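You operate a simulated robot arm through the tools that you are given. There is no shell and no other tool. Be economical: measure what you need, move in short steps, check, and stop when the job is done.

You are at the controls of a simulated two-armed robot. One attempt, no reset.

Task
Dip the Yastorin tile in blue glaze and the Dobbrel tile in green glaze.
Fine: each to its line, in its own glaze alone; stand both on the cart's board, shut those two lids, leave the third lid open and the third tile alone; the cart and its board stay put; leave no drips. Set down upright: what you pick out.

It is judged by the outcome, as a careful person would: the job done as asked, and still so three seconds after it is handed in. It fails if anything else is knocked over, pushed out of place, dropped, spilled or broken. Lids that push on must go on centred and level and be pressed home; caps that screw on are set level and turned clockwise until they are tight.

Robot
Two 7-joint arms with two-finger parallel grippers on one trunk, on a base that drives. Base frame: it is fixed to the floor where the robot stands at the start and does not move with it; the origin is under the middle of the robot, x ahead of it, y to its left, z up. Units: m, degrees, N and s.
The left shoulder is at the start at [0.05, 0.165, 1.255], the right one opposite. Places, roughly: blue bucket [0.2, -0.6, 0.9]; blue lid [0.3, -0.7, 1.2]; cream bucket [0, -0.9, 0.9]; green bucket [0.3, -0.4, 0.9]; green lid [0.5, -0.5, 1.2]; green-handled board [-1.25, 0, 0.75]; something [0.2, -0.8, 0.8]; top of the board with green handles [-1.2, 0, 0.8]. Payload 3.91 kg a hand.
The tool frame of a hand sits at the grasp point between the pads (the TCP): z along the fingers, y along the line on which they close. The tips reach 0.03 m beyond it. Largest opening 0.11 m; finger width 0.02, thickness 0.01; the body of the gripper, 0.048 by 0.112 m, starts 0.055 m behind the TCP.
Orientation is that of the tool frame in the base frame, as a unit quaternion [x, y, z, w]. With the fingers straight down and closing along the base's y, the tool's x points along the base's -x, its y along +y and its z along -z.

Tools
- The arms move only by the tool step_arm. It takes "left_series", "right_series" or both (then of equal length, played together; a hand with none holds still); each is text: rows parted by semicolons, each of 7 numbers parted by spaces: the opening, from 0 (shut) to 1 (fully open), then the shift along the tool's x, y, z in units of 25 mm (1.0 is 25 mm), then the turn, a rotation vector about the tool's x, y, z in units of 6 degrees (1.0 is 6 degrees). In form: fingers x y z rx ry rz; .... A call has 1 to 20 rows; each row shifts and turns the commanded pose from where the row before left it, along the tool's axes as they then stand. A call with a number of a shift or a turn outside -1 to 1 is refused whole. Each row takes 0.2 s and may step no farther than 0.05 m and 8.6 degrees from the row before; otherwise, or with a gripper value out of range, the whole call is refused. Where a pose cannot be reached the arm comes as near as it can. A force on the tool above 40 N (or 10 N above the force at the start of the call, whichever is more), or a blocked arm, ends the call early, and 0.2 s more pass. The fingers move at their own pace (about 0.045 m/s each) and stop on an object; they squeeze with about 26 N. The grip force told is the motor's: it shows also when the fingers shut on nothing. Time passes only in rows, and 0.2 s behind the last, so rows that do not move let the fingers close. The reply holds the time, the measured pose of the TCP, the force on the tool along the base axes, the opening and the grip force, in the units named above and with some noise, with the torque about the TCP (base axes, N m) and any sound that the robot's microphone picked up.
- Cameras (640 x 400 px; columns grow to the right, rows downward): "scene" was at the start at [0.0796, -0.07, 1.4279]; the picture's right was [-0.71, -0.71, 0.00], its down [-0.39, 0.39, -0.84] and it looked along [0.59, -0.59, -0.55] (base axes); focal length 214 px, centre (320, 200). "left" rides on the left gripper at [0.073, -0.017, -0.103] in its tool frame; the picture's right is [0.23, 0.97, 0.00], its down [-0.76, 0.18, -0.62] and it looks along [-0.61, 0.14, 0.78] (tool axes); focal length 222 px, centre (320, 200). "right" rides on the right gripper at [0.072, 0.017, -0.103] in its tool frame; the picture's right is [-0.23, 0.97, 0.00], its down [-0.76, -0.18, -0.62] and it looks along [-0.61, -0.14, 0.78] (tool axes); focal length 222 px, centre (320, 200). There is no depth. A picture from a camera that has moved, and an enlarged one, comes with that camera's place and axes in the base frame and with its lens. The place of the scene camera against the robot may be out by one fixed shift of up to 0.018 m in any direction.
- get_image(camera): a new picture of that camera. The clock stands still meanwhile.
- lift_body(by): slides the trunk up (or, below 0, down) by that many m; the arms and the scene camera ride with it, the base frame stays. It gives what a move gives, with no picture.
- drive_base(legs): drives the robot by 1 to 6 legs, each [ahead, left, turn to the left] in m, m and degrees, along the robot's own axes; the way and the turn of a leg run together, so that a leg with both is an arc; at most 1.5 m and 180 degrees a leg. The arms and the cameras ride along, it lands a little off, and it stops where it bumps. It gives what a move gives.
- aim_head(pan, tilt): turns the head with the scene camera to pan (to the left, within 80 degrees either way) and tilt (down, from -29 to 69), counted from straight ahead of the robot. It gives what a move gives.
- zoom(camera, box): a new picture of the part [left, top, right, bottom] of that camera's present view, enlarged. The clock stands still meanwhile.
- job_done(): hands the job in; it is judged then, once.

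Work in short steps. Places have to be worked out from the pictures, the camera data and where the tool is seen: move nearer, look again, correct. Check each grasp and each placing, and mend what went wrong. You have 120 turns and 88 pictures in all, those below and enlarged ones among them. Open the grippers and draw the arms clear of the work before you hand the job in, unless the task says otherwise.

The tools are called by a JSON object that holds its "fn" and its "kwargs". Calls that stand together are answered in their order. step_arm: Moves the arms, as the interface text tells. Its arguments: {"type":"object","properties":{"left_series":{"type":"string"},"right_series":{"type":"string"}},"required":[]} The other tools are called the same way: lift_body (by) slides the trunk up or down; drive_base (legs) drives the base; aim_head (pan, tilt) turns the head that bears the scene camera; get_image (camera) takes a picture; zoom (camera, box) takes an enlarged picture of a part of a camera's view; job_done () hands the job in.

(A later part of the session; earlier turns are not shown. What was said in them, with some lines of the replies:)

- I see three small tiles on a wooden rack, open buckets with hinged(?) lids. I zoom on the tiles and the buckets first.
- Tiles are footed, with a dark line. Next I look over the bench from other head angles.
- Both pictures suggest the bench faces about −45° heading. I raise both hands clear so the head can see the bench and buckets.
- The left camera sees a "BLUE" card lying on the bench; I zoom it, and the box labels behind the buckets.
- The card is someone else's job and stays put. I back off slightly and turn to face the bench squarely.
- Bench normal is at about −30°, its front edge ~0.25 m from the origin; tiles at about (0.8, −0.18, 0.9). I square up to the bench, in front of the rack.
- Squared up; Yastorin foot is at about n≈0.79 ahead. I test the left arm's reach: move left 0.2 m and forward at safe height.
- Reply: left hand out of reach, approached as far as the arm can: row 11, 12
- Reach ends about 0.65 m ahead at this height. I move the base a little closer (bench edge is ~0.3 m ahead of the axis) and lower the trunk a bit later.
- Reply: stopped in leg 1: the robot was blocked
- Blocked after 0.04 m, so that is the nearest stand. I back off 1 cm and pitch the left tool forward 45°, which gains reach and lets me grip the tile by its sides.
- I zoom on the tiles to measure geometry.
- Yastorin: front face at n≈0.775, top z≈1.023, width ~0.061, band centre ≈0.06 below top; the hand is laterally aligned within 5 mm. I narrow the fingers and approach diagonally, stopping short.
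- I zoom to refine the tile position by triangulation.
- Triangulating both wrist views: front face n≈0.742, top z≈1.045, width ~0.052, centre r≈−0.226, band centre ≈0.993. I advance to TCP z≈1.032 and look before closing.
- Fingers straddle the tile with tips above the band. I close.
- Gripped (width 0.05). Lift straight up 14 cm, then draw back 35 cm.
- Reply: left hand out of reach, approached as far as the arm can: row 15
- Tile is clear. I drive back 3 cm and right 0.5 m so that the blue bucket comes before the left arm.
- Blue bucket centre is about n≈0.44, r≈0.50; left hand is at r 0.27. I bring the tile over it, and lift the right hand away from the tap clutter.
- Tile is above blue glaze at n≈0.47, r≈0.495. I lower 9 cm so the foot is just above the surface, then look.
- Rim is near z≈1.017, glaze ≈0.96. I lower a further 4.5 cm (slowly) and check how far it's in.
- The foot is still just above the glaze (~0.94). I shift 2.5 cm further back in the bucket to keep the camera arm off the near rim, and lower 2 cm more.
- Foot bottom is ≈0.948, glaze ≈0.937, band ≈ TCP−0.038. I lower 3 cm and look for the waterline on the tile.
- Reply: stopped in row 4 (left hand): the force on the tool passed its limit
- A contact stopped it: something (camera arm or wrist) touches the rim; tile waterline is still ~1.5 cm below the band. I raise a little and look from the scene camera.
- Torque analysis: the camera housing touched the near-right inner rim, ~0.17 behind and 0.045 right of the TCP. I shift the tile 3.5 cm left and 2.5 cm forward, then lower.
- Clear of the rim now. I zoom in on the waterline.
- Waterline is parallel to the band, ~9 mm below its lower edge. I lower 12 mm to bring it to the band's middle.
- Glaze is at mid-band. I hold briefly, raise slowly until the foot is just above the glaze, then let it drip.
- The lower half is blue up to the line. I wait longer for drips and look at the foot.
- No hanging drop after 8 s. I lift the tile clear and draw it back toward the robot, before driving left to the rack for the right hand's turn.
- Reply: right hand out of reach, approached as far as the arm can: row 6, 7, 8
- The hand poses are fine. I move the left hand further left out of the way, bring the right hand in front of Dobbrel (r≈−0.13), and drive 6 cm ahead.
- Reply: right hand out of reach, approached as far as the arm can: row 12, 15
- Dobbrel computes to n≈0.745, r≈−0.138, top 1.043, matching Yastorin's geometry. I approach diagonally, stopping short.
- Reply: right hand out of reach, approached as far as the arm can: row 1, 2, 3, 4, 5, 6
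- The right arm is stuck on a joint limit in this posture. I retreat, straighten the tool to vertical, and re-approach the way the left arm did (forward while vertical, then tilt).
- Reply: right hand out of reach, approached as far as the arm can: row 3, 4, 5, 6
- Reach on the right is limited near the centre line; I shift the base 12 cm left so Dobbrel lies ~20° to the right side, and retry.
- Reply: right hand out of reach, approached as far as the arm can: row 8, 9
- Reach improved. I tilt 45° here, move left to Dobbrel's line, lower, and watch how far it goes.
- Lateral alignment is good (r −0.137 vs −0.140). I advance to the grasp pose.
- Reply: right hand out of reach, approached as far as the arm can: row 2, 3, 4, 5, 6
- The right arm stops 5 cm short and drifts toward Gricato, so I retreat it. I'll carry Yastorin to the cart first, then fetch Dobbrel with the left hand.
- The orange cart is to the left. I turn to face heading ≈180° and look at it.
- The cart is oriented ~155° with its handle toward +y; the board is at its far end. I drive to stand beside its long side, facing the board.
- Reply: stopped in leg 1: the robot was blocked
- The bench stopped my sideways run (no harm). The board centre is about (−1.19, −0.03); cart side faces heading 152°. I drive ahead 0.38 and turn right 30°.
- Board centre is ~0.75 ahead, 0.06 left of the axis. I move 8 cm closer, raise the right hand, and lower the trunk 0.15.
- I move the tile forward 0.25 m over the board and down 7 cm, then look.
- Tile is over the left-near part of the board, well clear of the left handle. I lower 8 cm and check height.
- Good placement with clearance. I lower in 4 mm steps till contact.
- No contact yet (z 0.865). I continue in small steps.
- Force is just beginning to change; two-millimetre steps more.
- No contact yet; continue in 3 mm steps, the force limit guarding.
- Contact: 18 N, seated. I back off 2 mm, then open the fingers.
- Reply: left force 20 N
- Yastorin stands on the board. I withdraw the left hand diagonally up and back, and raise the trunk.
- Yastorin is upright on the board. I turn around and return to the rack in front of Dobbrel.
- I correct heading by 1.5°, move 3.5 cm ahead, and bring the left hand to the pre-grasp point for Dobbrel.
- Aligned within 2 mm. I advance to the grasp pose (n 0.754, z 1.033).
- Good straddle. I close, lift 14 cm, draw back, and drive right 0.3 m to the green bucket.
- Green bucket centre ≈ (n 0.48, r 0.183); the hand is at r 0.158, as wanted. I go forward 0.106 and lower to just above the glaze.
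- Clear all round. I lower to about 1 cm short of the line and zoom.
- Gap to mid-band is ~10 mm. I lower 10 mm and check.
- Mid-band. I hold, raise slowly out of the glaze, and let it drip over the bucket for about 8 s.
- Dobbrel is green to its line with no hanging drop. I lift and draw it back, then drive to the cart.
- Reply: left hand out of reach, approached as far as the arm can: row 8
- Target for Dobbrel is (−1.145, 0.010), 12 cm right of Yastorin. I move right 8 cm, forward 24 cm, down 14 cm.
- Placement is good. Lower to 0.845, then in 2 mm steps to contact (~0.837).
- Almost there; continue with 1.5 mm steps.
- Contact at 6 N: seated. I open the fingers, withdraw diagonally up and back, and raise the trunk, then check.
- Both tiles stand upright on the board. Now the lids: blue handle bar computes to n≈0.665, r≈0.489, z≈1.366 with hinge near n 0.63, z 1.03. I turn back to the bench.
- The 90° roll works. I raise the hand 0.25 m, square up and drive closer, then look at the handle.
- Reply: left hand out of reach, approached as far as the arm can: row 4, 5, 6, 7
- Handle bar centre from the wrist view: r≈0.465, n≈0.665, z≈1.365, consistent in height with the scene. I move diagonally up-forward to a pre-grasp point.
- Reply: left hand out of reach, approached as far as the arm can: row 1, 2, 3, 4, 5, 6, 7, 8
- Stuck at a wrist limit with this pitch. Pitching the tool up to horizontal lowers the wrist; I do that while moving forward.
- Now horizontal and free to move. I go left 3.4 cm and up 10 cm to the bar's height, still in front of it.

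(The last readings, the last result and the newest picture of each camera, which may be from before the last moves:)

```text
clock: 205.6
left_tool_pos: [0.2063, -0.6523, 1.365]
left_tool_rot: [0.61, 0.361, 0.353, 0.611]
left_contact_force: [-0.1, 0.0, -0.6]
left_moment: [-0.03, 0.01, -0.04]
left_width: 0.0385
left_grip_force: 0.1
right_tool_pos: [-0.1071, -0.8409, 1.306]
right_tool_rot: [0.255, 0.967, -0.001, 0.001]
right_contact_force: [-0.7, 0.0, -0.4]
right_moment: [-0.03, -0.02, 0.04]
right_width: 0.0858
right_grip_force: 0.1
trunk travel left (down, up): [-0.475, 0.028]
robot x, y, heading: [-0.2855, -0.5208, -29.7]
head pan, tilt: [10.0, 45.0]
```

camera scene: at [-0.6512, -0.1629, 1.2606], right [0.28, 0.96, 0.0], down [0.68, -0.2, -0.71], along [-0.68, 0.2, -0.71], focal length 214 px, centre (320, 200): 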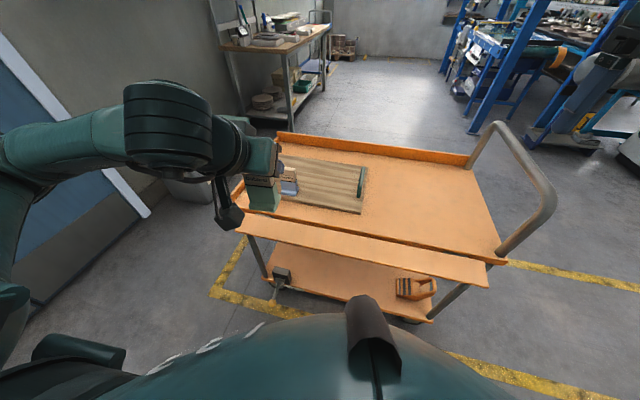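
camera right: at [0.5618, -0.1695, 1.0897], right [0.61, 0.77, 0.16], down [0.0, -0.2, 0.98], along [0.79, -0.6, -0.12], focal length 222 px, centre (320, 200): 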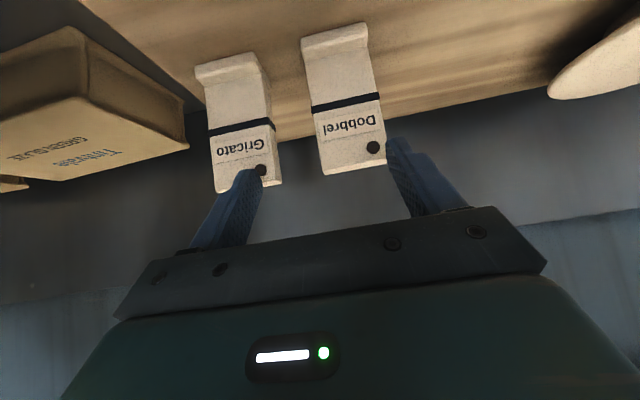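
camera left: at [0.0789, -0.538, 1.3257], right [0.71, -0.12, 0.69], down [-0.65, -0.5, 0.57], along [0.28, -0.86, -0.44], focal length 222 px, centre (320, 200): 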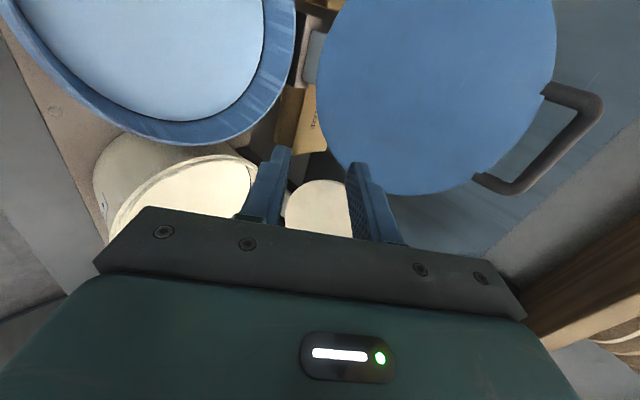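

The pose was reached exactly. I look at the handle again from here.

{"fn": "get_image", "kwargs": {"camera": "left"}}

```text
12 pictures are left
camera left: at [0.1514, -0.5382, 1.3475], right [0.12, 0.21, 0.97], down [-0.91, -0.36, 0.19], along [0.39, -0.91, 0.15], focal length 222 px, centre (320, 200)
```

left: 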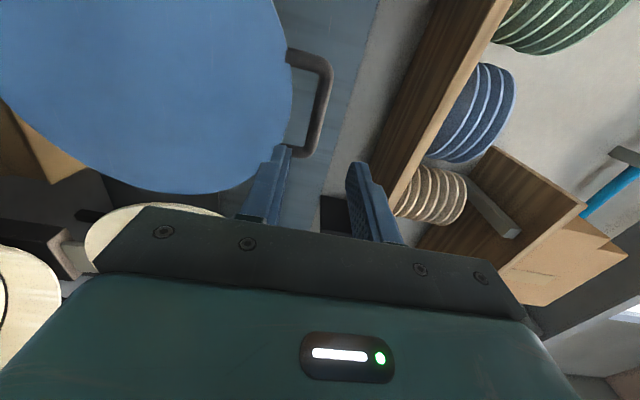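

Three views agree: bar at n≈0.665, r≈0.465, z≈1.367; the fingers are centred on it. I advance 15 cm to straddle the bar and close.

{"fn": "step_arm", "kwargs": {"left_series": "0.32 0 0.1 1 0 0 0;0.32 0 0 1 0 0 0;0.32 0 0 1 0 0 0;0.32 0 0 1 0 0 0;0.32 0 0 1 0 0 0;0.32 0 0 0.5 0 0 0;0.32 0 0 0.5 0 0 0;0.32 0 0 0 0 0 0"}}

{"fn": "zoom", "kwargs": {"camera": "left", "box": [160, 50, 480, 250]}}

```text
clock: 207.4
left_tool_pos: [0.3364, -0.7268, 1.3652]
left_tool_rot: [0.61, 0.361, 0.354, 0.611]
left_contact_force: [0.3, -0.4, -0.3]
left_moment: [-0.02, 0.0, 0.02]
left_width: 0.0354
left_grip_force: 0.0
right_tool_pos: [-0.1075, -0.8399, 1.3053]
right_tool_rot: [0.255, 0.967, 0.0, 0.002]
right_contact_force: [-0.3, -0.1, 0.3]
right_moment: [0.01, -0.03, 0.05]
right_width: 0.0858
right_grip_force: 0.1
trunk travel left (down, up): [-0.475, 0.028]
robot x, y, heading: [-0.2854, -0.5214, -29.7]
head pan, tilt: [10.0, 45.0]
```

```text
2.00 times, centred on (320, 150) of left
camera zoom: at [0.2815, -0.6136, 1.3477], right [0.12, 0.21, 0.97], down [-0.91, -0.36, 0.19], along [0.39, -0.91, 0.15], focal length 444 px, centre (320, 300)
```

zoom: 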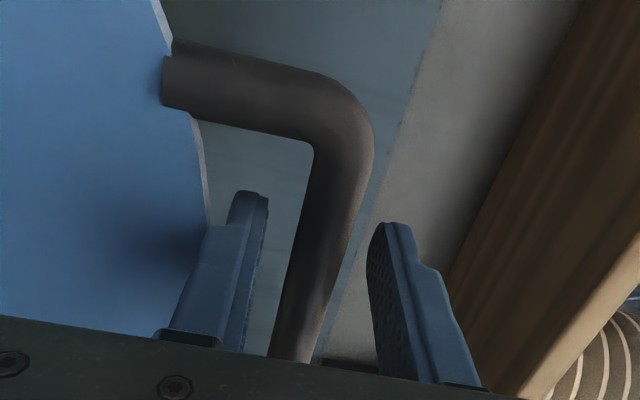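

The bar sits between the fingers, the lower finger inside the loop. I close to grip it.

{"fn": "step_arm", "kwargs": {"left_series": "0 0 0 0 0 0 0;0 0 0 0 0 0 0;0 0 0 0 0 0 0;0 0 0 0 0 0 0"}}

```text
clock: 208.4
left_tool_pos: [0.3379, -0.7277, 1.3641]
left_tool_rot: [0.61, 0.361, 0.353, 0.61]
left_contact_force: [-1.6, 1.1, -8.0]
left_moment: [0.93, -0.43, -0.07]
left_width: 0.0156
left_grip_force: 44.7
right_tool_pos: [-0.1066, -0.8407, 1.3048]
right_tool_rot: [0.256, 0.967, 0.0, 0.001]
right_contact_force: [-0.5, 0.0, -0.2]
right_moment: [0.0, -0.01, -0.03]
right_width: 0.0858
right_grip_force: 0.0
trunk travel left (down, up): [-0.475, 0.028]
robot x, y, heading: [-0.2857, -0.5242, -29.7]
head pan, tilt: [10.0, 45.0]
```

Gripped (0.0156 m). The first part of the arc is nearly horizontal, so I lower 2 mm and pull with the base, backing 10 cm.

{"fn": "step_arm", "kwargs": {"left_series": "0 0 -0.06 0 0 0 0;0 0 0 0 0 0 0"}}

{"fn": "drive_base", "kwargs": {"legs": [[-0.1, 0, 0]]}}

```text
clock: 209.0
left_tool_pos: [0.3376, -0.7288, 1.3633]
left_tool_rot: [0.61, 0.361, 0.353, 0.611]
left_contact_force: [-0.9, 1.2, -6.7]
left_moment: [0.88, -0.36, -0.28]
left_width: 0.0156
left_grip_force: 44.9
right_tool_pos: [-0.1063, -0.8405, 1.3066]
right_tool_rot: [0.256, 0.967, 0.0, 0.001]
right_contact_force: [-0.2, 0.3, -0.1]
right_moment: [0.02, 0.03, 0.01]
right_width: 0.0861
right_grip_force: 0.0
trunk travel left (down, up): [-0.475, 0.028]
robot x, y, heading: [-0.2844, -0.5208, -30.0]
head pan, tilt: [10.0, 45.0]
```

```text
clock: 210.2
left_tool_pos: [0.2526, -0.6761, 1.359]
left_tool_rot: [0.612, 0.363, 0.353, 0.608]
left_contact_force: [8.1, 3.4, -19.8]
left_moment: [0.84, -0.31, 0.0]
left_width: 0.0158
left_grip_force: 44.8
right_tool_pos: [-0.1928, -0.7898, 1.3046]
right_tool_rot: [0.256, 0.967, 0.0, 0.0]
right_contact_force: [-0.3, -0.5, -0.3]
right_moment: [-0.02, -0.03, -0.01]
right_width: 0.0858
right_grip_force: 0.0
trunk travel left (down, up): [-0.475, 0.028]
robot x, y, heading: [-0.3749, -0.4696, -30.0]
head pan, tilt: [10.0, 45.0]
```

The lid follows; the downward pull shows the arc is dropping. I continue the arc with the arm, pitching the tool down 2.5° a row.

{"fn": "step_arm", "kwargs": {"left_series": "0 0 -0.2 0 0 0 0;0 0 -0.16 -0.55 0.4 0 0;0 0 -0.16 -0.55 0.4 0 0;0 0 -0.25 -0.51 0.4 0 0;0 0 -0.25 -0.51 0.4 0 0;0 0 -0.34 -0.46 0.4 0 0;0 0 -0.34 -0.46 0.4 0 0"}}

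```text
clock: 211.8
left_tool_pos: [0.1775, -0.634, 1.3317]
left_tool_rot: [0.679, 0.403, 0.307, 0.532]
left_contact_force: [0.0, 20.9, 21.8]
left_moment: [0.65, -0.84, 0.12]
left_width: 0.0157
left_grip_force: 44.7
right_tool_pos: [-0.1982, -0.786, 1.3072]
right_tool_rot: [0.256, 0.967, -0.001, 0.002]
right_contact_force: [-1.2, 0.9, 0.7]
right_moment: [-0.01, 0.0, 0.0]
right_width: 0.0858
right_grip_force: 0.0
trunk travel left (down, up): [-0.475, 0.028]
robot x, y, heading: [-0.3752, -0.4727, -30.0]
head pan, tilt: [10.0, 45.0]
```

Readings fit a hinge nearer n≈0.622. I shift the plan accordingly (slightly left too) and continue the arc to about 40°.

{"fn": "step_arm", "kwargs": {"left_series": "0 0.1 -0.2 -0.49 0.4 0 0;0 0.1 -0.2 -0.49 0.4 0 0;0 0 -0.43 -0.36 0.4 0 0;0 0 -0.43 -0.36 0.4 0 0;0 0 -0.49 -0.27 0.4 0 0;0 0 -0.49 -0.27 0.4 0 0"}}

```text
clock: 213.2
left_tool_pos: [0.1196, -0.598, 1.2921]
left_tool_rot: [0.744, 0.439, 0.25, 0.436]
left_contact_force: [8.9, -4.4, -11.5]
left_moment: [0.91, -0.57, 0.05]
left_width: 0.0156
left_grip_force: 45.4
right_tool_pos: [-0.1938, -0.7914, 1.3042]
right_tool_rot: [0.256, 0.967, -0.001, 0.0]
right_contact_force: [-0.1, -0.5, 0.1]
right_moment: [-0.01, -0.03, 0.02]
right_width: 0.0857
right_grip_force: 0.1
trunk travel left (down, up): [-0.475, 0.028]
robot x, y, heading: [-0.3735, -0.475, -30.2]
head pan, tilt: [10.0, 45.0]
```

The fit is now excellent (small forces). Continue 40°→60°.

{"fn": "step_arm", "kwargs": {"left_series": "0 0 -0.54 -0.18 0.4 0 0;0 0 -0.54 -0.18 0.4 0 0;0 0 -0.56 -0.07 0.4 0 0;0 0 -0.56 -0.07 0.4 0 0;0 0 -0.565 0.02 0.4 0 0;0 0 -0.565 0.02 0.4 0 0;0 0 -0.555 0.13 0.4 0 0;0 0 -0.555 0.13 0.4 0 0"}}

```text
clock: 215.0
left_tool_pos: [0.0553, -0.561, 1.2064]
left_tool_rot: [0.806, 0.475, 0.174, 0.306]
left_contact_force: [14.7, 4.8, -5.5]
left_moment: [0.86, -0.81, -0.15]
left_width: 0.0155
left_grip_force: 45.7
right_tool_pos: [-0.1934, -0.7892, 1.3058]
right_tool_rot: [0.256, 0.967, 0.0, 0.001]
right_contact_force: [-0.6, 0.2, -0.7]
right_moment: [0.04, 0.0, -0.01]
right_width: 0.0858
right_grip_force: 0.1
trunk travel left (down, up): [-0.475, 0.028]
robot x, y, heading: [-0.3701, -0.4704, -29.9]
head pan, tilt: [10.0, 45.0]
```

Still on the arc. Continue to 80°.

{"fn": "step_arm", "kwargs": {"left_series": "0 0 -0.52 0.22 0.4 0 0;0 0 -0.52 0.22 0.4 0 0;0 0 -0.475 0.31 0.4 0 0;0 0 -0.475 0.31 0.4 0 0;0 0 -0.415 0.4 0.4 0 0;0 0 -0.415 0.4 0.4 0 0;0 0 -0.335 0.46 0.4 0 0;0 0 -0.335 0.46 0.4 0 0"}}

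```text
clock: 216.8
left_tool_pos: [0.0255, -0.5442, 1.101]
left_tool_rot: [0.845, 0.498, 0.096, 0.168]
left_contact_force: [23.6, 8.8, -2.6]
left_moment: [0.92, -1.01, -0.29]
left_width: 0.0153
left_grip_force: 44.9
right_tool_pos: [-0.1935, -0.7893, 1.3057]
right_tool_rot: [0.257, 0.966, -0.001, 0.0]
right_contact_force: [-0.5, -0.7, 0.3]
right_moment: [-0.01, 0.0, -0.01]
right_width: 0.0858
right_grip_force: 0.0
trunk travel left (down, up): [-0.475, 0.028]
robot x, y, heading: [-0.3715, -0.4707, -29.8]
head pan, tilt: [10.0, 45.0]
```

Nearly closed. A small forward/left correction and lower further in steps to contact.

{"fn": "step_arm", "kwargs": {"left_series": "0 0.1 -0.2 0.54 0 0 0;0 0.05 -0.2 0.54 0 0 0;0 0 -0.2 0.5 0 0 0;0 0 0 0 0 0 0"}}

```text
clock: 217.8
left_tool_pos: [0.0223, -0.5442, 1.058]
left_tool_rot: [0.846, 0.498, 0.091, 0.169]
left_contact_force: [-2.4, 12.0, -2.7]
left_moment: [0.29, 0.19, -0.6]
left_width: 0.0156
left_grip_force: 45.6
right_tool_pos: [-0.1976, -0.7886, 1.3048]
right_tool_rot: [0.257, 0.966, 0.0, 0.002]
right_contact_force: [0.2, 0.7, 0.2]
right_moment: [0.0, 0.0, -0.03]
right_width: 0.0854
right_grip_force: 0.1
trunk travel left (down, up): [-0.475, 0.028]
robot x, y, heading: [-0.3721, -0.4705, -29.8]
head pan, tilt: [10.0, 45.0]
```

{"fn": "step_arm", "kwargs": {"left_series": "0 0 -0.1 0.3 0 0 0;0 0 -0.1 0.3 0 0 0;0 0 -0.1 0.3 0 0 0;0 0 -0.1 0.3 0 0 0;0 0 0 0 0 0 0"}}

{"fn": "aim_head", "kwargs": {"pan": 0, "tilt": 45}}

{"fn": "get_image", "kwargs": {"camera": "scene"}}

```text
clock: 218.4
left_tool_pos: [0.0223, -0.5435, 1.0515]
left_tool_rot: [0.846, 0.495, 0.096, 0.173]
left_contact_force: [-9.9, 16.1, 25.2]
left_moment: [0.37, 0.11, -0.41]
left_width: 0.0156
left_grip_force: 44.7
right_tool_pos: [-0.198, -0.7881, 1.3067]
right_tool_rot: [0.255, 0.967, 0.0, 0.002]
right_contact_force: [0.0, 0.5, -0.7]
right_moment: [0.05, 0.02, -0.01]
right_width: 0.0857
right_grip_force: 0.1
trunk travel left (down, up): [-0.475, 0.028]
robot x, y, heading: [-0.3719, -0.4708, -29.7]
head pan, tilt: [10.0, 45.0]
stopped in row 2 (left hand): the force on the tool passed its limit (the readings are from after the stop); the commanded pose is now the measured one
```

```text
clock: 219.1
left_tool_pos: [0.0226, -0.5434, 1.0518]
left_tool_rot: [0.846, 0.495, 0.096, 0.173]
left_contact_force: [-11.4, 20.6, 33.1]
left_moment: [0.7, -0.2, -0.37]
left_width: 0.0153
left_grip_force: 45.2
right_tool_pos: [-0.2007, -0.786, 1.3076]
right_tool_rot: [0.256, 0.967, -0.001, 0.004]
right_contact_force: [-0.5, 0.8, 0.0]
right_moment: [0.01, -0.01, 0.0]
right_width: 0.0856
right_grip_force: 0.1
trunk travel left (down, up): [-0.475, 0.028]
robot x, y, heading: [-0.3726, -0.472, -29.8]
head pan, tilt: [0.0, 45.0]
```

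```text
10 pictures are left
camera scene: at [-0.2934, -0.5296, 1.4112], right [-0.5, -0.87, 0.0], down [-0.61, 0.35, -0.71], along [0.62, -0.35, -0.7], focal length 214 px, centre (320, 200)
```

scene: 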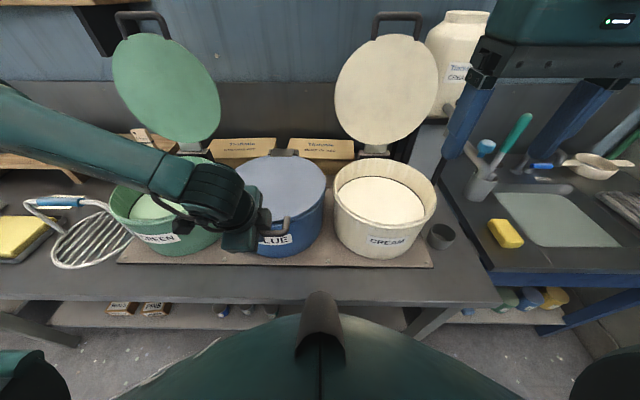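

The lid is down on the blue bucket. I zoom in to see whether it is fully seated.

{"fn": "zoom", "kwargs": {"camera": "scene", "box": [190, 130, 350, 230]}}

```text
4.00 times, centred on (270, 180) of scene
camera zoom: at [-0.2934, -0.5296, 1.4112], right [-0.5, -0.87, 0.0], down [-0.61, 0.35, -0.71], along [0.62, -0.35, -0.7], focal length 858 px, centre (520, 280)
```

zoom: 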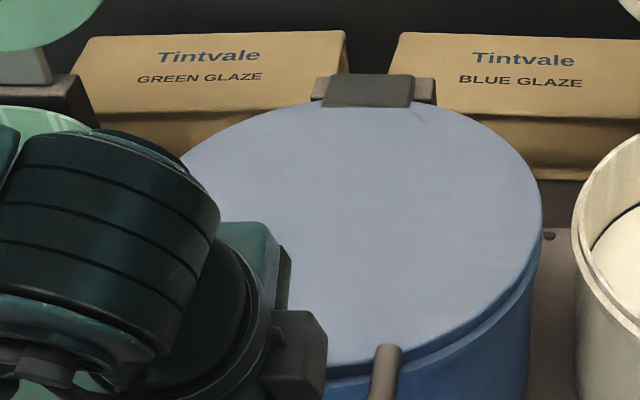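

Seated flush. I open, withdraw upward, then close the fingers and position them above the lid's front part for a press.

{"fn": "step_arm", "kwargs": {"left_series": "0.15 0 0 0 0 0 0;0.28 0 0 0 0 0 0;0.28 0 0 0 0 0 0;0.28 0 0 0 0 0 0;0.28 0 0 -1 0 0 0;0.28 0 0 -1 0 0 0;0.28 0 0 -1 0 0 0;0.28 0 0 -1 0 0 0;0 0 0.9 0.35 0 0 0;0 0 0.9 0.35 0 0 0;0 0 0.9 0.35 0 0 0;0 0 0.9 0.35 0 0 0;0 0 0.9 0.35 0 0 0;0 0 0 0 0 0 0"}}

```text
clock: 222.1
left_tool_pos: [-0.0055, -0.5269, 1.1311]
left_tool_rot: [0.845, 0.497, 0.095, 0.172]
left_contact_force: [-0.5, -0.4, 0.0]
left_moment: [-0.02, 0.04, -0.01]
left_width: 0.0
left_grip_force: 25.8
left hand out of reach, approached as far as the arm can: row 8, 9, 10, 11, 12, 13
right_tool_pos: [-0.197, -0.7896, 1.3056]
right_tool_rot: [0.256, 0.967, -0.001, 0.001]
right_contact_force: [0.2, -0.6, -0.1]
right_moment: [-0.01, 0.0, 0.0]
right_width: 0.0855
right_grip_force: 0.0
trunk travel left (down, up): [-0.475, 0.028]
robot x, y, heading: [-0.3704, -0.4701, -29.9]
head pan, tilt: [0.0, 45.0]
```

I use the base to bring the hand over the lid's front (10 cm ahead), then press straight down.

{"fn": "drive_base", "kwargs": {"legs": [[0.1, 0, 0]]}}

{"fn": "step_arm", "kwargs": {"left_series": "0 0 -0.2 0.5 0 0 0;0 0 -0.2 0.5 0 0 0;0 0 -0.2 0.5 0 0 0;0 0 -0.1 0.25 0 0 0;0 0 -0.1 0.25 0 0 0;0 0 -0.1 0.25 0 0 0;0 0 -0.1 0.25 0 0 0;0 0 -0.1 0.25 0 0 0;0 0 -0.1 0.25 0 0 0;0 0 -0.1 0.25 0 0 0;0 0 -0.1 0.25 0 0 0"}}

```text
clock: 223.2
left_tool_pos: [0.0815, -0.576, 1.1295]
left_tool_rot: [0.846, 0.496, 0.095, 0.172]
left_contact_force: [0.4, 0.0, 0.2]
left_moment: [-0.01, 0.02, 0.02]
left_width: 0.0
left_grip_force: 25.5
right_tool_pos: [-0.1095, -0.8387, 1.3065]
right_tool_rot: [0.255, 0.967, -0.001, 0.001]
right_contact_force: [-0.1, 0.9, 0.3]
right_moment: [0.03, 0.03, -0.04]
right_width: 0.086
right_grip_force: 0.0
trunk travel left (down, up): [-0.475, 0.028]
robot x, y, heading: [-0.2877, -0.5211, -29.7]
head pan, tilt: [0.0, 45.0]
```

```text
clock: 225.0
left_tool_pos: [0.0807, -0.5768, 1.0651]
left_tool_rot: [0.844, 0.495, 0.099, 0.181]
left_contact_force: [-10.0, 11.5, 27.0]
left_moment: [0.39, 0.16, 0.03]
left_width: 0.0002
left_grip_force: 26.4
right_tool_pos: [-0.1124, -0.8373, 1.306]
right_tool_rot: [0.256, 0.967, -0.001, 0.003]
right_contact_force: [-0.5, -0.4, 0.3]
right_moment: [0.03, 0.04, 0.01]
right_width: 0.0857
right_grip_force: 0.1
trunk travel left (down, up): [-0.475, 0.028]
robot x, y, heading: [-0.2867, -0.5124, -30.0]
head pan, tilt: [0.0, 45.0]
stopped in row 8 (left hand): the force on the tool passed its limit (the readings are from after the stop); the commanded pose is now the measured one
```

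The lid didn't move under >40 N: closed. I lift off, drive 0.298 m left to the green lid, and return the hand to horizontal at bar height.

{"fn": "step_arm", "kwargs": {"left_series": "0 0 0.37 -0.93 0 0 0;0 0 0.37 -0.93 0 0 0;0 0 0.15 -0.37 0 0 0"}}

{"fn": "drive_base", "kwargs": {"legs": [[0, 0.298, 0]]}}

{"fn": "step_arm", "kwargs": {"left_series": "0.32 0 0.86 -0.52 -1 0 0;0.32 0 0.91 -0.43 -1 0 0;0.32 0 0.95 -0.32 -1 0 0;0.32 0 0.97 -0.22 -1 0 0;0.32 0 1 -0.13 -1 0 0;0.32 0 1 -0.02 -1 0 0;0.32 0 1 0.09 -1 0 0;0.32 0 0.98 0.19 -1 0 0;0.32 0 0.96 0.29 -1 0 0;0.32 0 0.93 0.39 -1 0 0;0.32 0 0.87 0.48 -1 0 0;0.32 0 0 0 0 0 0"}}

```text
clock: 225.8
left_tool_pos: [0.0812, -0.5759, 1.1218]
left_tool_rot: [0.844, 0.495, 0.099, 0.178]
left_contact_force: [0.1, 0.0, 0.5]
left_moment: [0.01, -0.01, -0.02]
left_width: 0.0
left_grip_force: 25.7
right_tool_pos: [-0.1106, -0.8384, 1.3062]
right_tool_rot: [0.256, 0.967, 0.0, 0.001]
right_contact_force: [0.2, 0.0, -0.2]
right_moment: [0.02, -0.01, -0.02]
right_width: 0.0857
right_grip_force: 0.1
trunk travel left (down, up): [-0.475, 0.028]
robot x, y, heading: [-0.2863, -0.5193, -29.8]
head pan, tilt: [0.0, 45.0]
```

```text
clock: 227.8
left_tool_pos: [0.2266, -0.3226, 1.1216]
left_tool_rot: [0.844, 0.495, 0.097, 0.18]
left_contact_force: [0.2, -0.7, 0.3]
left_moment: [-0.08, 0.02, -0.03]
left_width: 0.0
left_grip_force: 26.0
right_tool_pos: [0.0343, -0.5849, 1.3071]
right_tool_rot: [0.256, 0.967, 0.0, 0.001]
right_contact_force: [0.2, -0.2, 0.4]
right_moment: [0.02, 0.02, 0.0]
right_width: 0.086
right_grip_force: 0.0
trunk travel left (down, up): [-0.475, 0.028]
robot x, y, heading: [-0.1418, -0.265, -29.7]
head pan, tilt: [0.0, 45.0]
```

```text
clock: 230.4
left_tool_pos: [0.3686, -0.399, 1.3454]
left_tool_rot: [0.61, 0.362, 0.353, 0.61]
left_contact_force: [0.3, -0.1, 0.0]
left_moment: [-0.02, 0.03, 0.01]
left_width: 0.0352
left_grip_force: 0.0
right_tool_pos: [0.0347, -0.585, 1.3059]
right_tool_rot: [0.255, 0.967, 0.0, 0.001]
right_contact_force: [-0.4, -0.1, -0.2]
right_moment: [-0.01, 0.01, 0.01]
right_width: 0.086
right_grip_force: 0.0
trunk travel left (down, up): [-0.475, 0.028]
robot x, y, heading: [-0.1419, -0.268, -29.9]
head pan, tilt: [0.0, 45.0]
```

Pose reached, r≈0.163. I raise 1.8 cm and look at the green handle.

{"fn": "step_arm", "kwargs": {"left_series": "0.32 0 0.74 0 0 0 0;0.32 0 0 0 0 0 0"}}

{"fn": "get_image", "kwargs": {"camera": "left"}}

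```text
clock: 231.0
left_tool_pos: [0.3684, -0.398, 1.3632]
left_tool_rot: [0.611, 0.363, 0.353, 0.609]
left_contact_force: [0.2, 0.5, -0.8]
left_moment: [-0.01, 0.0, 0.0]
left_width: 0.0354
left_grip_force: 0.1
right_tool_pos: [0.0353, -0.5852, 1.306]
right_tool_rot: [0.256, 0.967, 0.0, 0.001]
right_contact_force: [-0.3, 0.4, 1.0]
right_moment: [0.01, 0.0, 0.0]
right_width: 0.0858
right_grip_force: 0.1
trunk travel left (down, up): [-0.475, 0.028]
robot x, y, heading: [-0.1423, -0.2656, -29.9]
head pan, tilt: [0.0, 45.0]
```

```text
8 pictures are left
camera left: at [0.3135, -0.2838, 1.3466], right [0.12, 0.2, 0.97], down [-0.91, -0.36, 0.19], along [0.39, -0.91, 0.14], focal length 222 px, centre (320, 200)
```

left: 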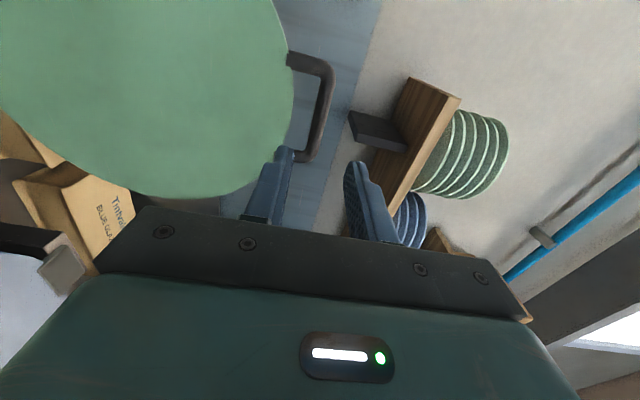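

Green bar: n≈0.665, r≈0.16, z≈1.365 — aligned just as blue was. I advance 13.6 cm and close.

{"fn": "step_arm", "kwargs": {"left_series": "0.32 0 -0.05 1 0 0 0;0.32 0 0 1 0 0 0;0.32 0 0 1 0 0 0;0.32 0 0 1 0 0 0;0.32 0 0 0.75 0 0 0;0.32 0 0 0.7 0 0 0;0.32 0 0 0 0 0 0"}}

{"fn": "step_arm", "kwargs": {"left_series": "0 0 0 0 0 0 0;0 0 0 0 0 0 0;0 0 0 0 0 0 0;0 0 0 0 0 0 0"}}

```text
clock: 232.6
left_tool_pos: [0.487, -0.4642, 1.3627]
left_tool_rot: [0.611, 0.362, 0.352, 0.61]
left_contact_force: [-0.3, 0.7, 0.7]
left_moment: [-0.01, 0.0, 0.0]
left_width: 0.0348
left_grip_force: 0.1
right_tool_pos: [0.034, -0.5851, 1.3046]
right_tool_rot: [0.256, 0.967, -0.001, 0.002]
right_contact_force: [-1.0, 0.2, 0.2]
right_moment: [0.02, -0.02, 0.03]
right_width: 0.086
right_grip_force: 0.1
trunk travel left (down, up): [-0.475, 0.028]
robot x, y, heading: [-0.1411, -0.2649, -29.8]
head pan, tilt: [0.0, 45.0]
```

```text
clock: 233.6
left_tool_pos: [0.4856, -0.4653, 1.364]
left_tool_rot: [0.61, 0.36, 0.353, 0.611]
left_contact_force: [1.8, -0.6, 6.0]
left_moment: [0.77, -0.61, -0.07]
left_width: 0.0155
left_grip_force: 45.0
right_tool_pos: [0.0347, -0.5861, 1.3062]
right_tool_rot: [0.255, 0.967, 0.0, 0.002]
right_contact_force: [-0.2, 0.8, 0.6]
right_moment: [0.01, 0.01, 0.0]
right_width: 0.0858
right_grip_force: 0.0
trunk travel left (down, up): [-0.475, 0.028]
robot x, y, heading: [-0.1402, -0.2665, -29.8]
head pan, tilt: [0.0, 45.0]
```

Gripped. Same scheme: pull back 10 cm with the base, then the fitted arc with the arm.

{"fn": "drive_base", "kwargs": {"legs": [[-0.1, 0, 0]]}}

{"fn": "step_arm", "kwargs": {"left_series": "0 0 -0.11 -0.57 0.4 0 0;0 0 -0.11 -0.57 0.4 0 0;0 0 -0.2 -0.54 0.4 0 0;0 0 -0.2 -0.54 0.4 0 0;0 0 -0.29 -0.49 0.4 0 0;0 0 -0.29 -0.49 0.4 0 0;0 0 -0.38 -0.43 0.4 0 0;0 0 -0.38 -0.43 0.4 0 0"}}

```text
clock: 234.8
left_tool_pos: [0.401, -0.4147, 1.3602]
left_tool_rot: [0.612, 0.362, 0.352, 0.608]
left_contact_force: [4.5, 1.8, -9.3]
left_moment: [0.82, -0.38, -0.33]
left_width: 0.0155
left_grip_force: 44.9
right_tool_pos: [-0.0516, -0.5359, 1.305]
right_tool_rot: [0.255, 0.967, 0.0, 0.0]
right_contact_force: [0.3, 0.2, 0.4]
right_moment: [-0.02, -0.02, -0.01]
right_width: 0.086
right_grip_force: 0.2
trunk travel left (down, up): [-0.475, 0.028]
robot x, y, heading: [-0.2297, -0.2176, -29.6]
head pan, tilt: [0.0, 45.0]
```

```text
clock: 236.6
left_tool_pos: [0.3067, -0.359, 1.3256]
left_tool_rot: [0.704, 0.419, 0.287, 0.496]
left_contact_force: [10.8, 11.2, -5.6]
left_moment: [0.88, -0.59, 0.45]
left_width: 0.0159
left_grip_force: 44.8
right_tool_pos: [-0.0502, -0.5323, 1.3044]
right_tool_rot: [0.255, 0.967, -0.001, 0.001]
right_contact_force: [0.4, -0.1, -0.3]
right_moment: [-0.02, -0.02, 0.0]
right_width: 0.0855
right_grip_force: 0.0
trunk travel left (down, up): [-0.475, 0.028]
robot x, y, heading: [-0.2319, -0.2146, -30.0]
head pan, tilt: [0.0, 45.0]
```

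Spot on the arc. Continue 30°→60°.

{"fn": "step_arm", "kwargs": {"left_series": "0 0.1 -0.43 -0.36 0.4 0 0;0 0 -0.43 -0.36 0.4 0 0;0 0 -0.49 -0.27 0.4 0 0;0 0 -0.49 -0.27 0.4 0 0;0 0 -0.54 -0.18 0.4 0 0;0 0 -0.54 -0.18 0.4 0 0;0 0 -0.56 -0.07 0.4 0 0;0 0 -0.56 -0.07 0.4 0 0;0 0 -0.565 0.02 0.4 0 0;0 0 -0.565 0.02 0.4 0 0;0 0 -0.555 0.13 0.4 0 0;0 0 -0.555 0.13 0.4 0 0"}}

{"fn": "step_arm", "kwargs": {"left_series": "0 0.05 -0.5 0.25 0.4 0 0;0 0 -0.5 0.25 0.4 0 0;0 0 -0.455 0.33 0.4 0 0;0 0 -0.455 0.33 0.4 0 0;0 0 -0.395 0.42 0.4 0 0;0 0 -0.395 0.42 0.4 0 0;0 0 -0.315 0.48 0.4 0 0;0 0 -0.315 0.48 0.4 0 0"}}

```text
clock: 239.2
left_tool_pos: [0.2027, -0.2985, 1.2123]
left_tool_rot: [0.806, 0.476, 0.176, 0.304]
left_contact_force: [19.0, 11.0, -4.6]
left_moment: [0.92, -0.9, -0.07]
left_width: 0.0155
left_grip_force: 45.0
right_tool_pos: [-0.0487, -0.5336, 1.3058]
right_tool_rot: [0.255, 0.967, -0.002, 0.0]
right_contact_force: [0.1, 0.2, -0.7]
right_moment: [-0.01, -0.01, 0.0]
right_width: 0.0855
right_grip_force: 0.0
trunk travel left (down, up): [-0.475, 0.028]
robot x, y, heading: [-0.229, -0.2162, -29.8]
head pan, tilt: [0.0, 45.0]
```

```text
clock: 241.0
left_tool_pos: [0.1708, -0.2862, 1.1007]
left_tool_rot: [0.846, 0.497, 0.092, 0.17]
left_contact_force: [-0.7, 0.1, -0.3]
left_moment: [-0.02, 0.04, -0.02]
left_width: 0.0
left_grip_force: 38.1
left hand out of reach, approached as far as the arm can: row 8
right_tool_pos: [-0.0525, -0.5348, 1.3065]
right_tool_rot: [0.256, 0.967, -0.001, 0.0]
right_contact_force: [0.3, -0.9, -0.9]
right_moment: [-0.03, 0.0, 0.01]
right_width: 0.0859
right_grip_force: 0.1
trunk travel left (down, up): [-0.475, 0.028]
robot x, y, heading: [-0.2286, -0.219, -29.4]
head pan, tilt: [0.0, 45.0]
```

The bar slipped out of the fingers near the end. I look at where the lid is.

{"fn": "aim_head", "kwargs": {"pan": 0, "tilt": 50}}

{"fn": "get_image", "kwargs": {"camera": "scene"}}

```text
clock: 241.6
left_tool_pos: [0.1704, -0.2869, 1.1018]
left_tool_rot: [0.846, 0.496, 0.094, 0.17]
left_contact_force: [0.1, 0.2, 0.6]
left_moment: [-0.03, 0.03, 0.0]
left_width: 0.0
left_grip_force: 38.1
right_tool_pos: [-0.0525, -0.5351, 1.3052]
right_tool_rot: [0.256, 0.967, 0.001, 0.001]
right_contact_force: [0.2, 0.1, 0.7]
right_moment: [-0.01, -0.01, 0.01]
right_width: 0.0855
right_grip_force: 0.0
trunk travel left (down, up): [-0.475, 0.028]
robot x, y, heading: [-0.2307, -0.216, -30.0]
head pan, tilt: [0.0, 50.0]
```

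```text
7 pictures are left
camera scene: at [-0.1496, -0.2762, 1.4037], right [-0.5, -0.87, 0.0], down [-0.66, 0.38, -0.64], along [0.56, -0.32, -0.77], focal length 214 px, centre (320, 200)
```

scene: 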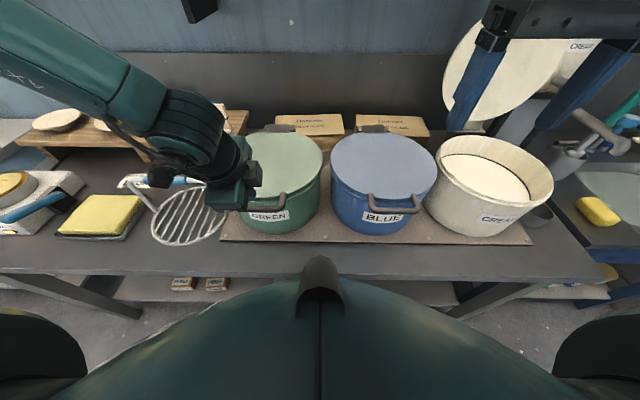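

The green lid is down. I press it home the same way: drive 10 cm ahead with the closed fingers above the lid, then press.

{"fn": "drive_base", "kwargs": {"legs": [[0.1, 0, 0]]}}

{"fn": "step_arm", "kwargs": {"left_series": "0 0 -0.1 0.25 0 0 0;0 0 -0.1 0.25 0 0 0;0 0 -0.1 0.25 0 0 0;0 0 -0.1 0.25 0 0 0;0 0 -0.1 0.25 0 0 0;0 0 -0.1 0.25 0 0 0;0 0 -0.1 0.25 0 0 0;0 0 -0.1 0.25 0 0 0;0 0 -0.1 0.25 0 0 0;0 0 -0.1 0.25 0 0 0;0 0 -0.1 0.25 0 0 0"}}

```text
clock: 242.8
left_tool_pos: [0.2575, -0.3369, 1.1002]
left_tool_rot: [0.846, 0.496, 0.094, 0.169]
left_contact_force: [-0.5, 0.1, -0.1]
left_moment: [0.0, 0.04, 0.02]
left_width: 0.0
left_grip_force: 37.4
right_tool_pos: [0.0338, -0.5849, 1.3055]
right_tool_rot: [0.256, 0.967, 0.0, 0.001]
right_contact_force: [-0.4, -0.3, -0.3]
right_moment: [0.03, 0.04, 0.01]
right_width: 0.0857
right_grip_force: 0.1
trunk travel left (down, up): [-0.475, 0.028]
robot x, y, heading: [-0.1431, -0.2661, -30.2]
head pan, tilt: [0.0, 50.0]
```

```text
clock: 244.3
left_tool_pos: [0.2556, -0.337, 1.0666]
left_tool_rot: [0.844, 0.496, 0.098, 0.178]
left_contact_force: [-9.6, 12.0, 28.5]
left_moment: [0.47, 0.15, 0.04]
left_width: 0.0
left_grip_force: 37.7
right_tool_pos: [0.0317, -0.5841, 1.3077]
right_tool_rot: [0.256, 0.967, -0.001, 0.003]
right_contact_force: [-0.6, 0.7, 0.3]
right_moment: [0.04, -0.03, -0.02]
right_width: 0.0857
right_grip_force: 0.1
trunk travel left (down, up): [-0.475, 0.028]
robot x, y, heading: [-0.1442, -0.2666, -29.8]
head pan, tilt: [0.0, 50.0]
stopped in row 7 (left hand): the force on the tool passed its limit (the readings are from after the stop); the commanded pose is now the measured one
```

Firm at the same height as the blue lid: both home. I lift the hand, open, and back the robot away, then inspect.

{"fn": "step_arm", "kwargs": {"left_series": "0 0 0.37 -0.93 0 0 0;0 0 0.37 -0.93 0 0 0;0.8 0 0.37 -0.93 0 0 0;0.8 0 0 0 0 0 0;0.8 0 0 0 0 0 0"}}

{"fn": "drive_base", "kwargs": {"legs": [[-0.35, 0, 0]]}}

{"fn": "aim_head", "kwargs": {"pan": 0, "tilt": 35}}

{"fn": "get_image", "kwargs": {"camera": "scene"}}

{"fn": "zoom", "kwargs": {"camera": "scene", "box": [220, 110, 460, 260]}}

```text
clock: 245.5
left_tool_pos: [0.2579, -0.3377, 1.1074]
left_tool_rot: [0.844, 0.497, 0.098, 0.177]
left_contact_force: [-0.3, -0.5, -0.1]
left_moment: [-0.01, 0.01, 0.0]
left_width: 0.0684
left_grip_force: 0.1
left hand out of reach, approached as far as the arm can: row 2, 3
right_tool_pos: [0.0329, -0.5851, 1.3053]
right_tool_rot: [0.256, 0.967, 0.001, 0.001]
right_contact_force: [0.7, -0.3, -1.1]
right_moment: [-0.01, -0.03, -0.01]
right_width: 0.0858
right_grip_force: 0.1
trunk travel left (down, up): [-0.475, 0.028]
robot x, y, heading: [-0.1427, -0.2684, -30.1]
head pan, tilt: [0.0, 50.0]
```

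```text
clock: 247.8
left_tool_pos: [-0.0386, -0.165, 1.1071]
left_tool_rot: [0.844, 0.498, 0.098, 0.176]
left_contact_force: [0.2, 0.5, 0.3]
left_moment: [0.01, -0.03, -0.05]
left_width: 0.088
left_grip_force: 0.1
right_tool_pos: [-0.2632, -0.4147, 1.3058]
right_tool_rot: [0.256, 0.967, 0.0, 0.002]
right_contact_force: [-0.1, 0.7, -1.1]
right_moment: [-0.02, -0.03, 0.02]
right_width: 0.086
right_grip_force: 0.1
trunk travel left (down, up): [-0.475, 0.028]
robot x, y, heading: [-0.4429, -0.0948, -29.7]
head pan, tilt: [0.0, 50.0]
```

```text
clock: 248.5
left_tool_pos: [-0.0393, -0.1665, 1.1074]
left_tool_rot: [0.843, 0.499, 0.097, 0.177]
left_contact_force: [0.2, 0.0, 0.0]
left_moment: [-0.01, 0.02, 0.0]
left_width: 0.088
left_grip_force: 0.0
right_tool_pos: [-0.2637, -0.4138, 1.3056]
right_tool_rot: [0.255, 0.967, 0.0, 0.001]
right_contact_force: [-0.7, 0.9, -0.4]
right_moment: [0.02, -0.03, 0.01]
right_width: 0.0857
right_grip_force: 0.1
trunk travel left (down, up): [-0.475, 0.028]
robot x, y, heading: [-0.4372, -0.0936, -29.6]
head pan, tilt: [0.0, 35.0]
```

```text
6 pictures are left
camera scene: at [-0.3512, -0.1605, 1.4253], right [-0.5, -0.87, 0.0], down [-0.5, 0.28, -0.82], along [0.71, -0.41, -0.57], focal length 214 px, centre (320, 200)
```

scene: 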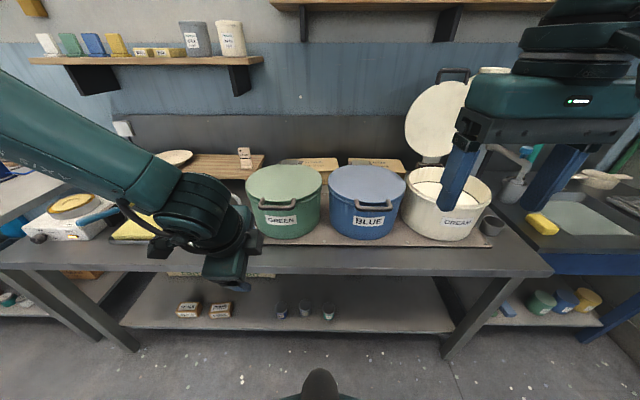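

```text
2.67 times, centred on (340, 185) of scene
camera zoom: at [-0.3512, -0.1605, 1.4253], right [-0.5, -0.87, 0.0], down [-0.5, 0.28, -0.82], along [0.71, -0.41, -0.57], focal length 572 px, centre (267, 240)
```

zoom: 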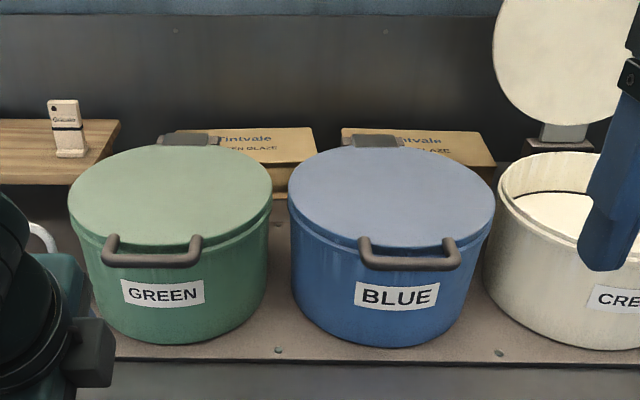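

Both lids are shut flush, the cream lid is open, Gricato is untouched, both tiles stand on the board, grippers are open and the arms clear.

{"fn": "job_done", "kwargs": {}}

```text
The job is handed in.
```

The job is handed in: Yastorin is dipped to its line in blue and Dobbrel to its line in green, and both stand upright on the cart's board. The blue and green lids are shut and pressed home. The cream lid is open and Gricato is untouched.

- **Green lid:** it slipped from the fingers when nearly closed and dropped the last short way. I then pressed it down firmly, and it sits level with the blue one.
- **Blue bucket:** the camera arm touched the rim once during the blue dip and I backed off. The bucket showed no shift.
- **Bench:** the base bumped it twice while I was finding room to stand. Nothing was seen to move.
- **Tiles and drips:** I last saw the tiles right after setting Dobbrel down, and did not go back to the cart before handing in. No drips showed on the bench in the last picture.
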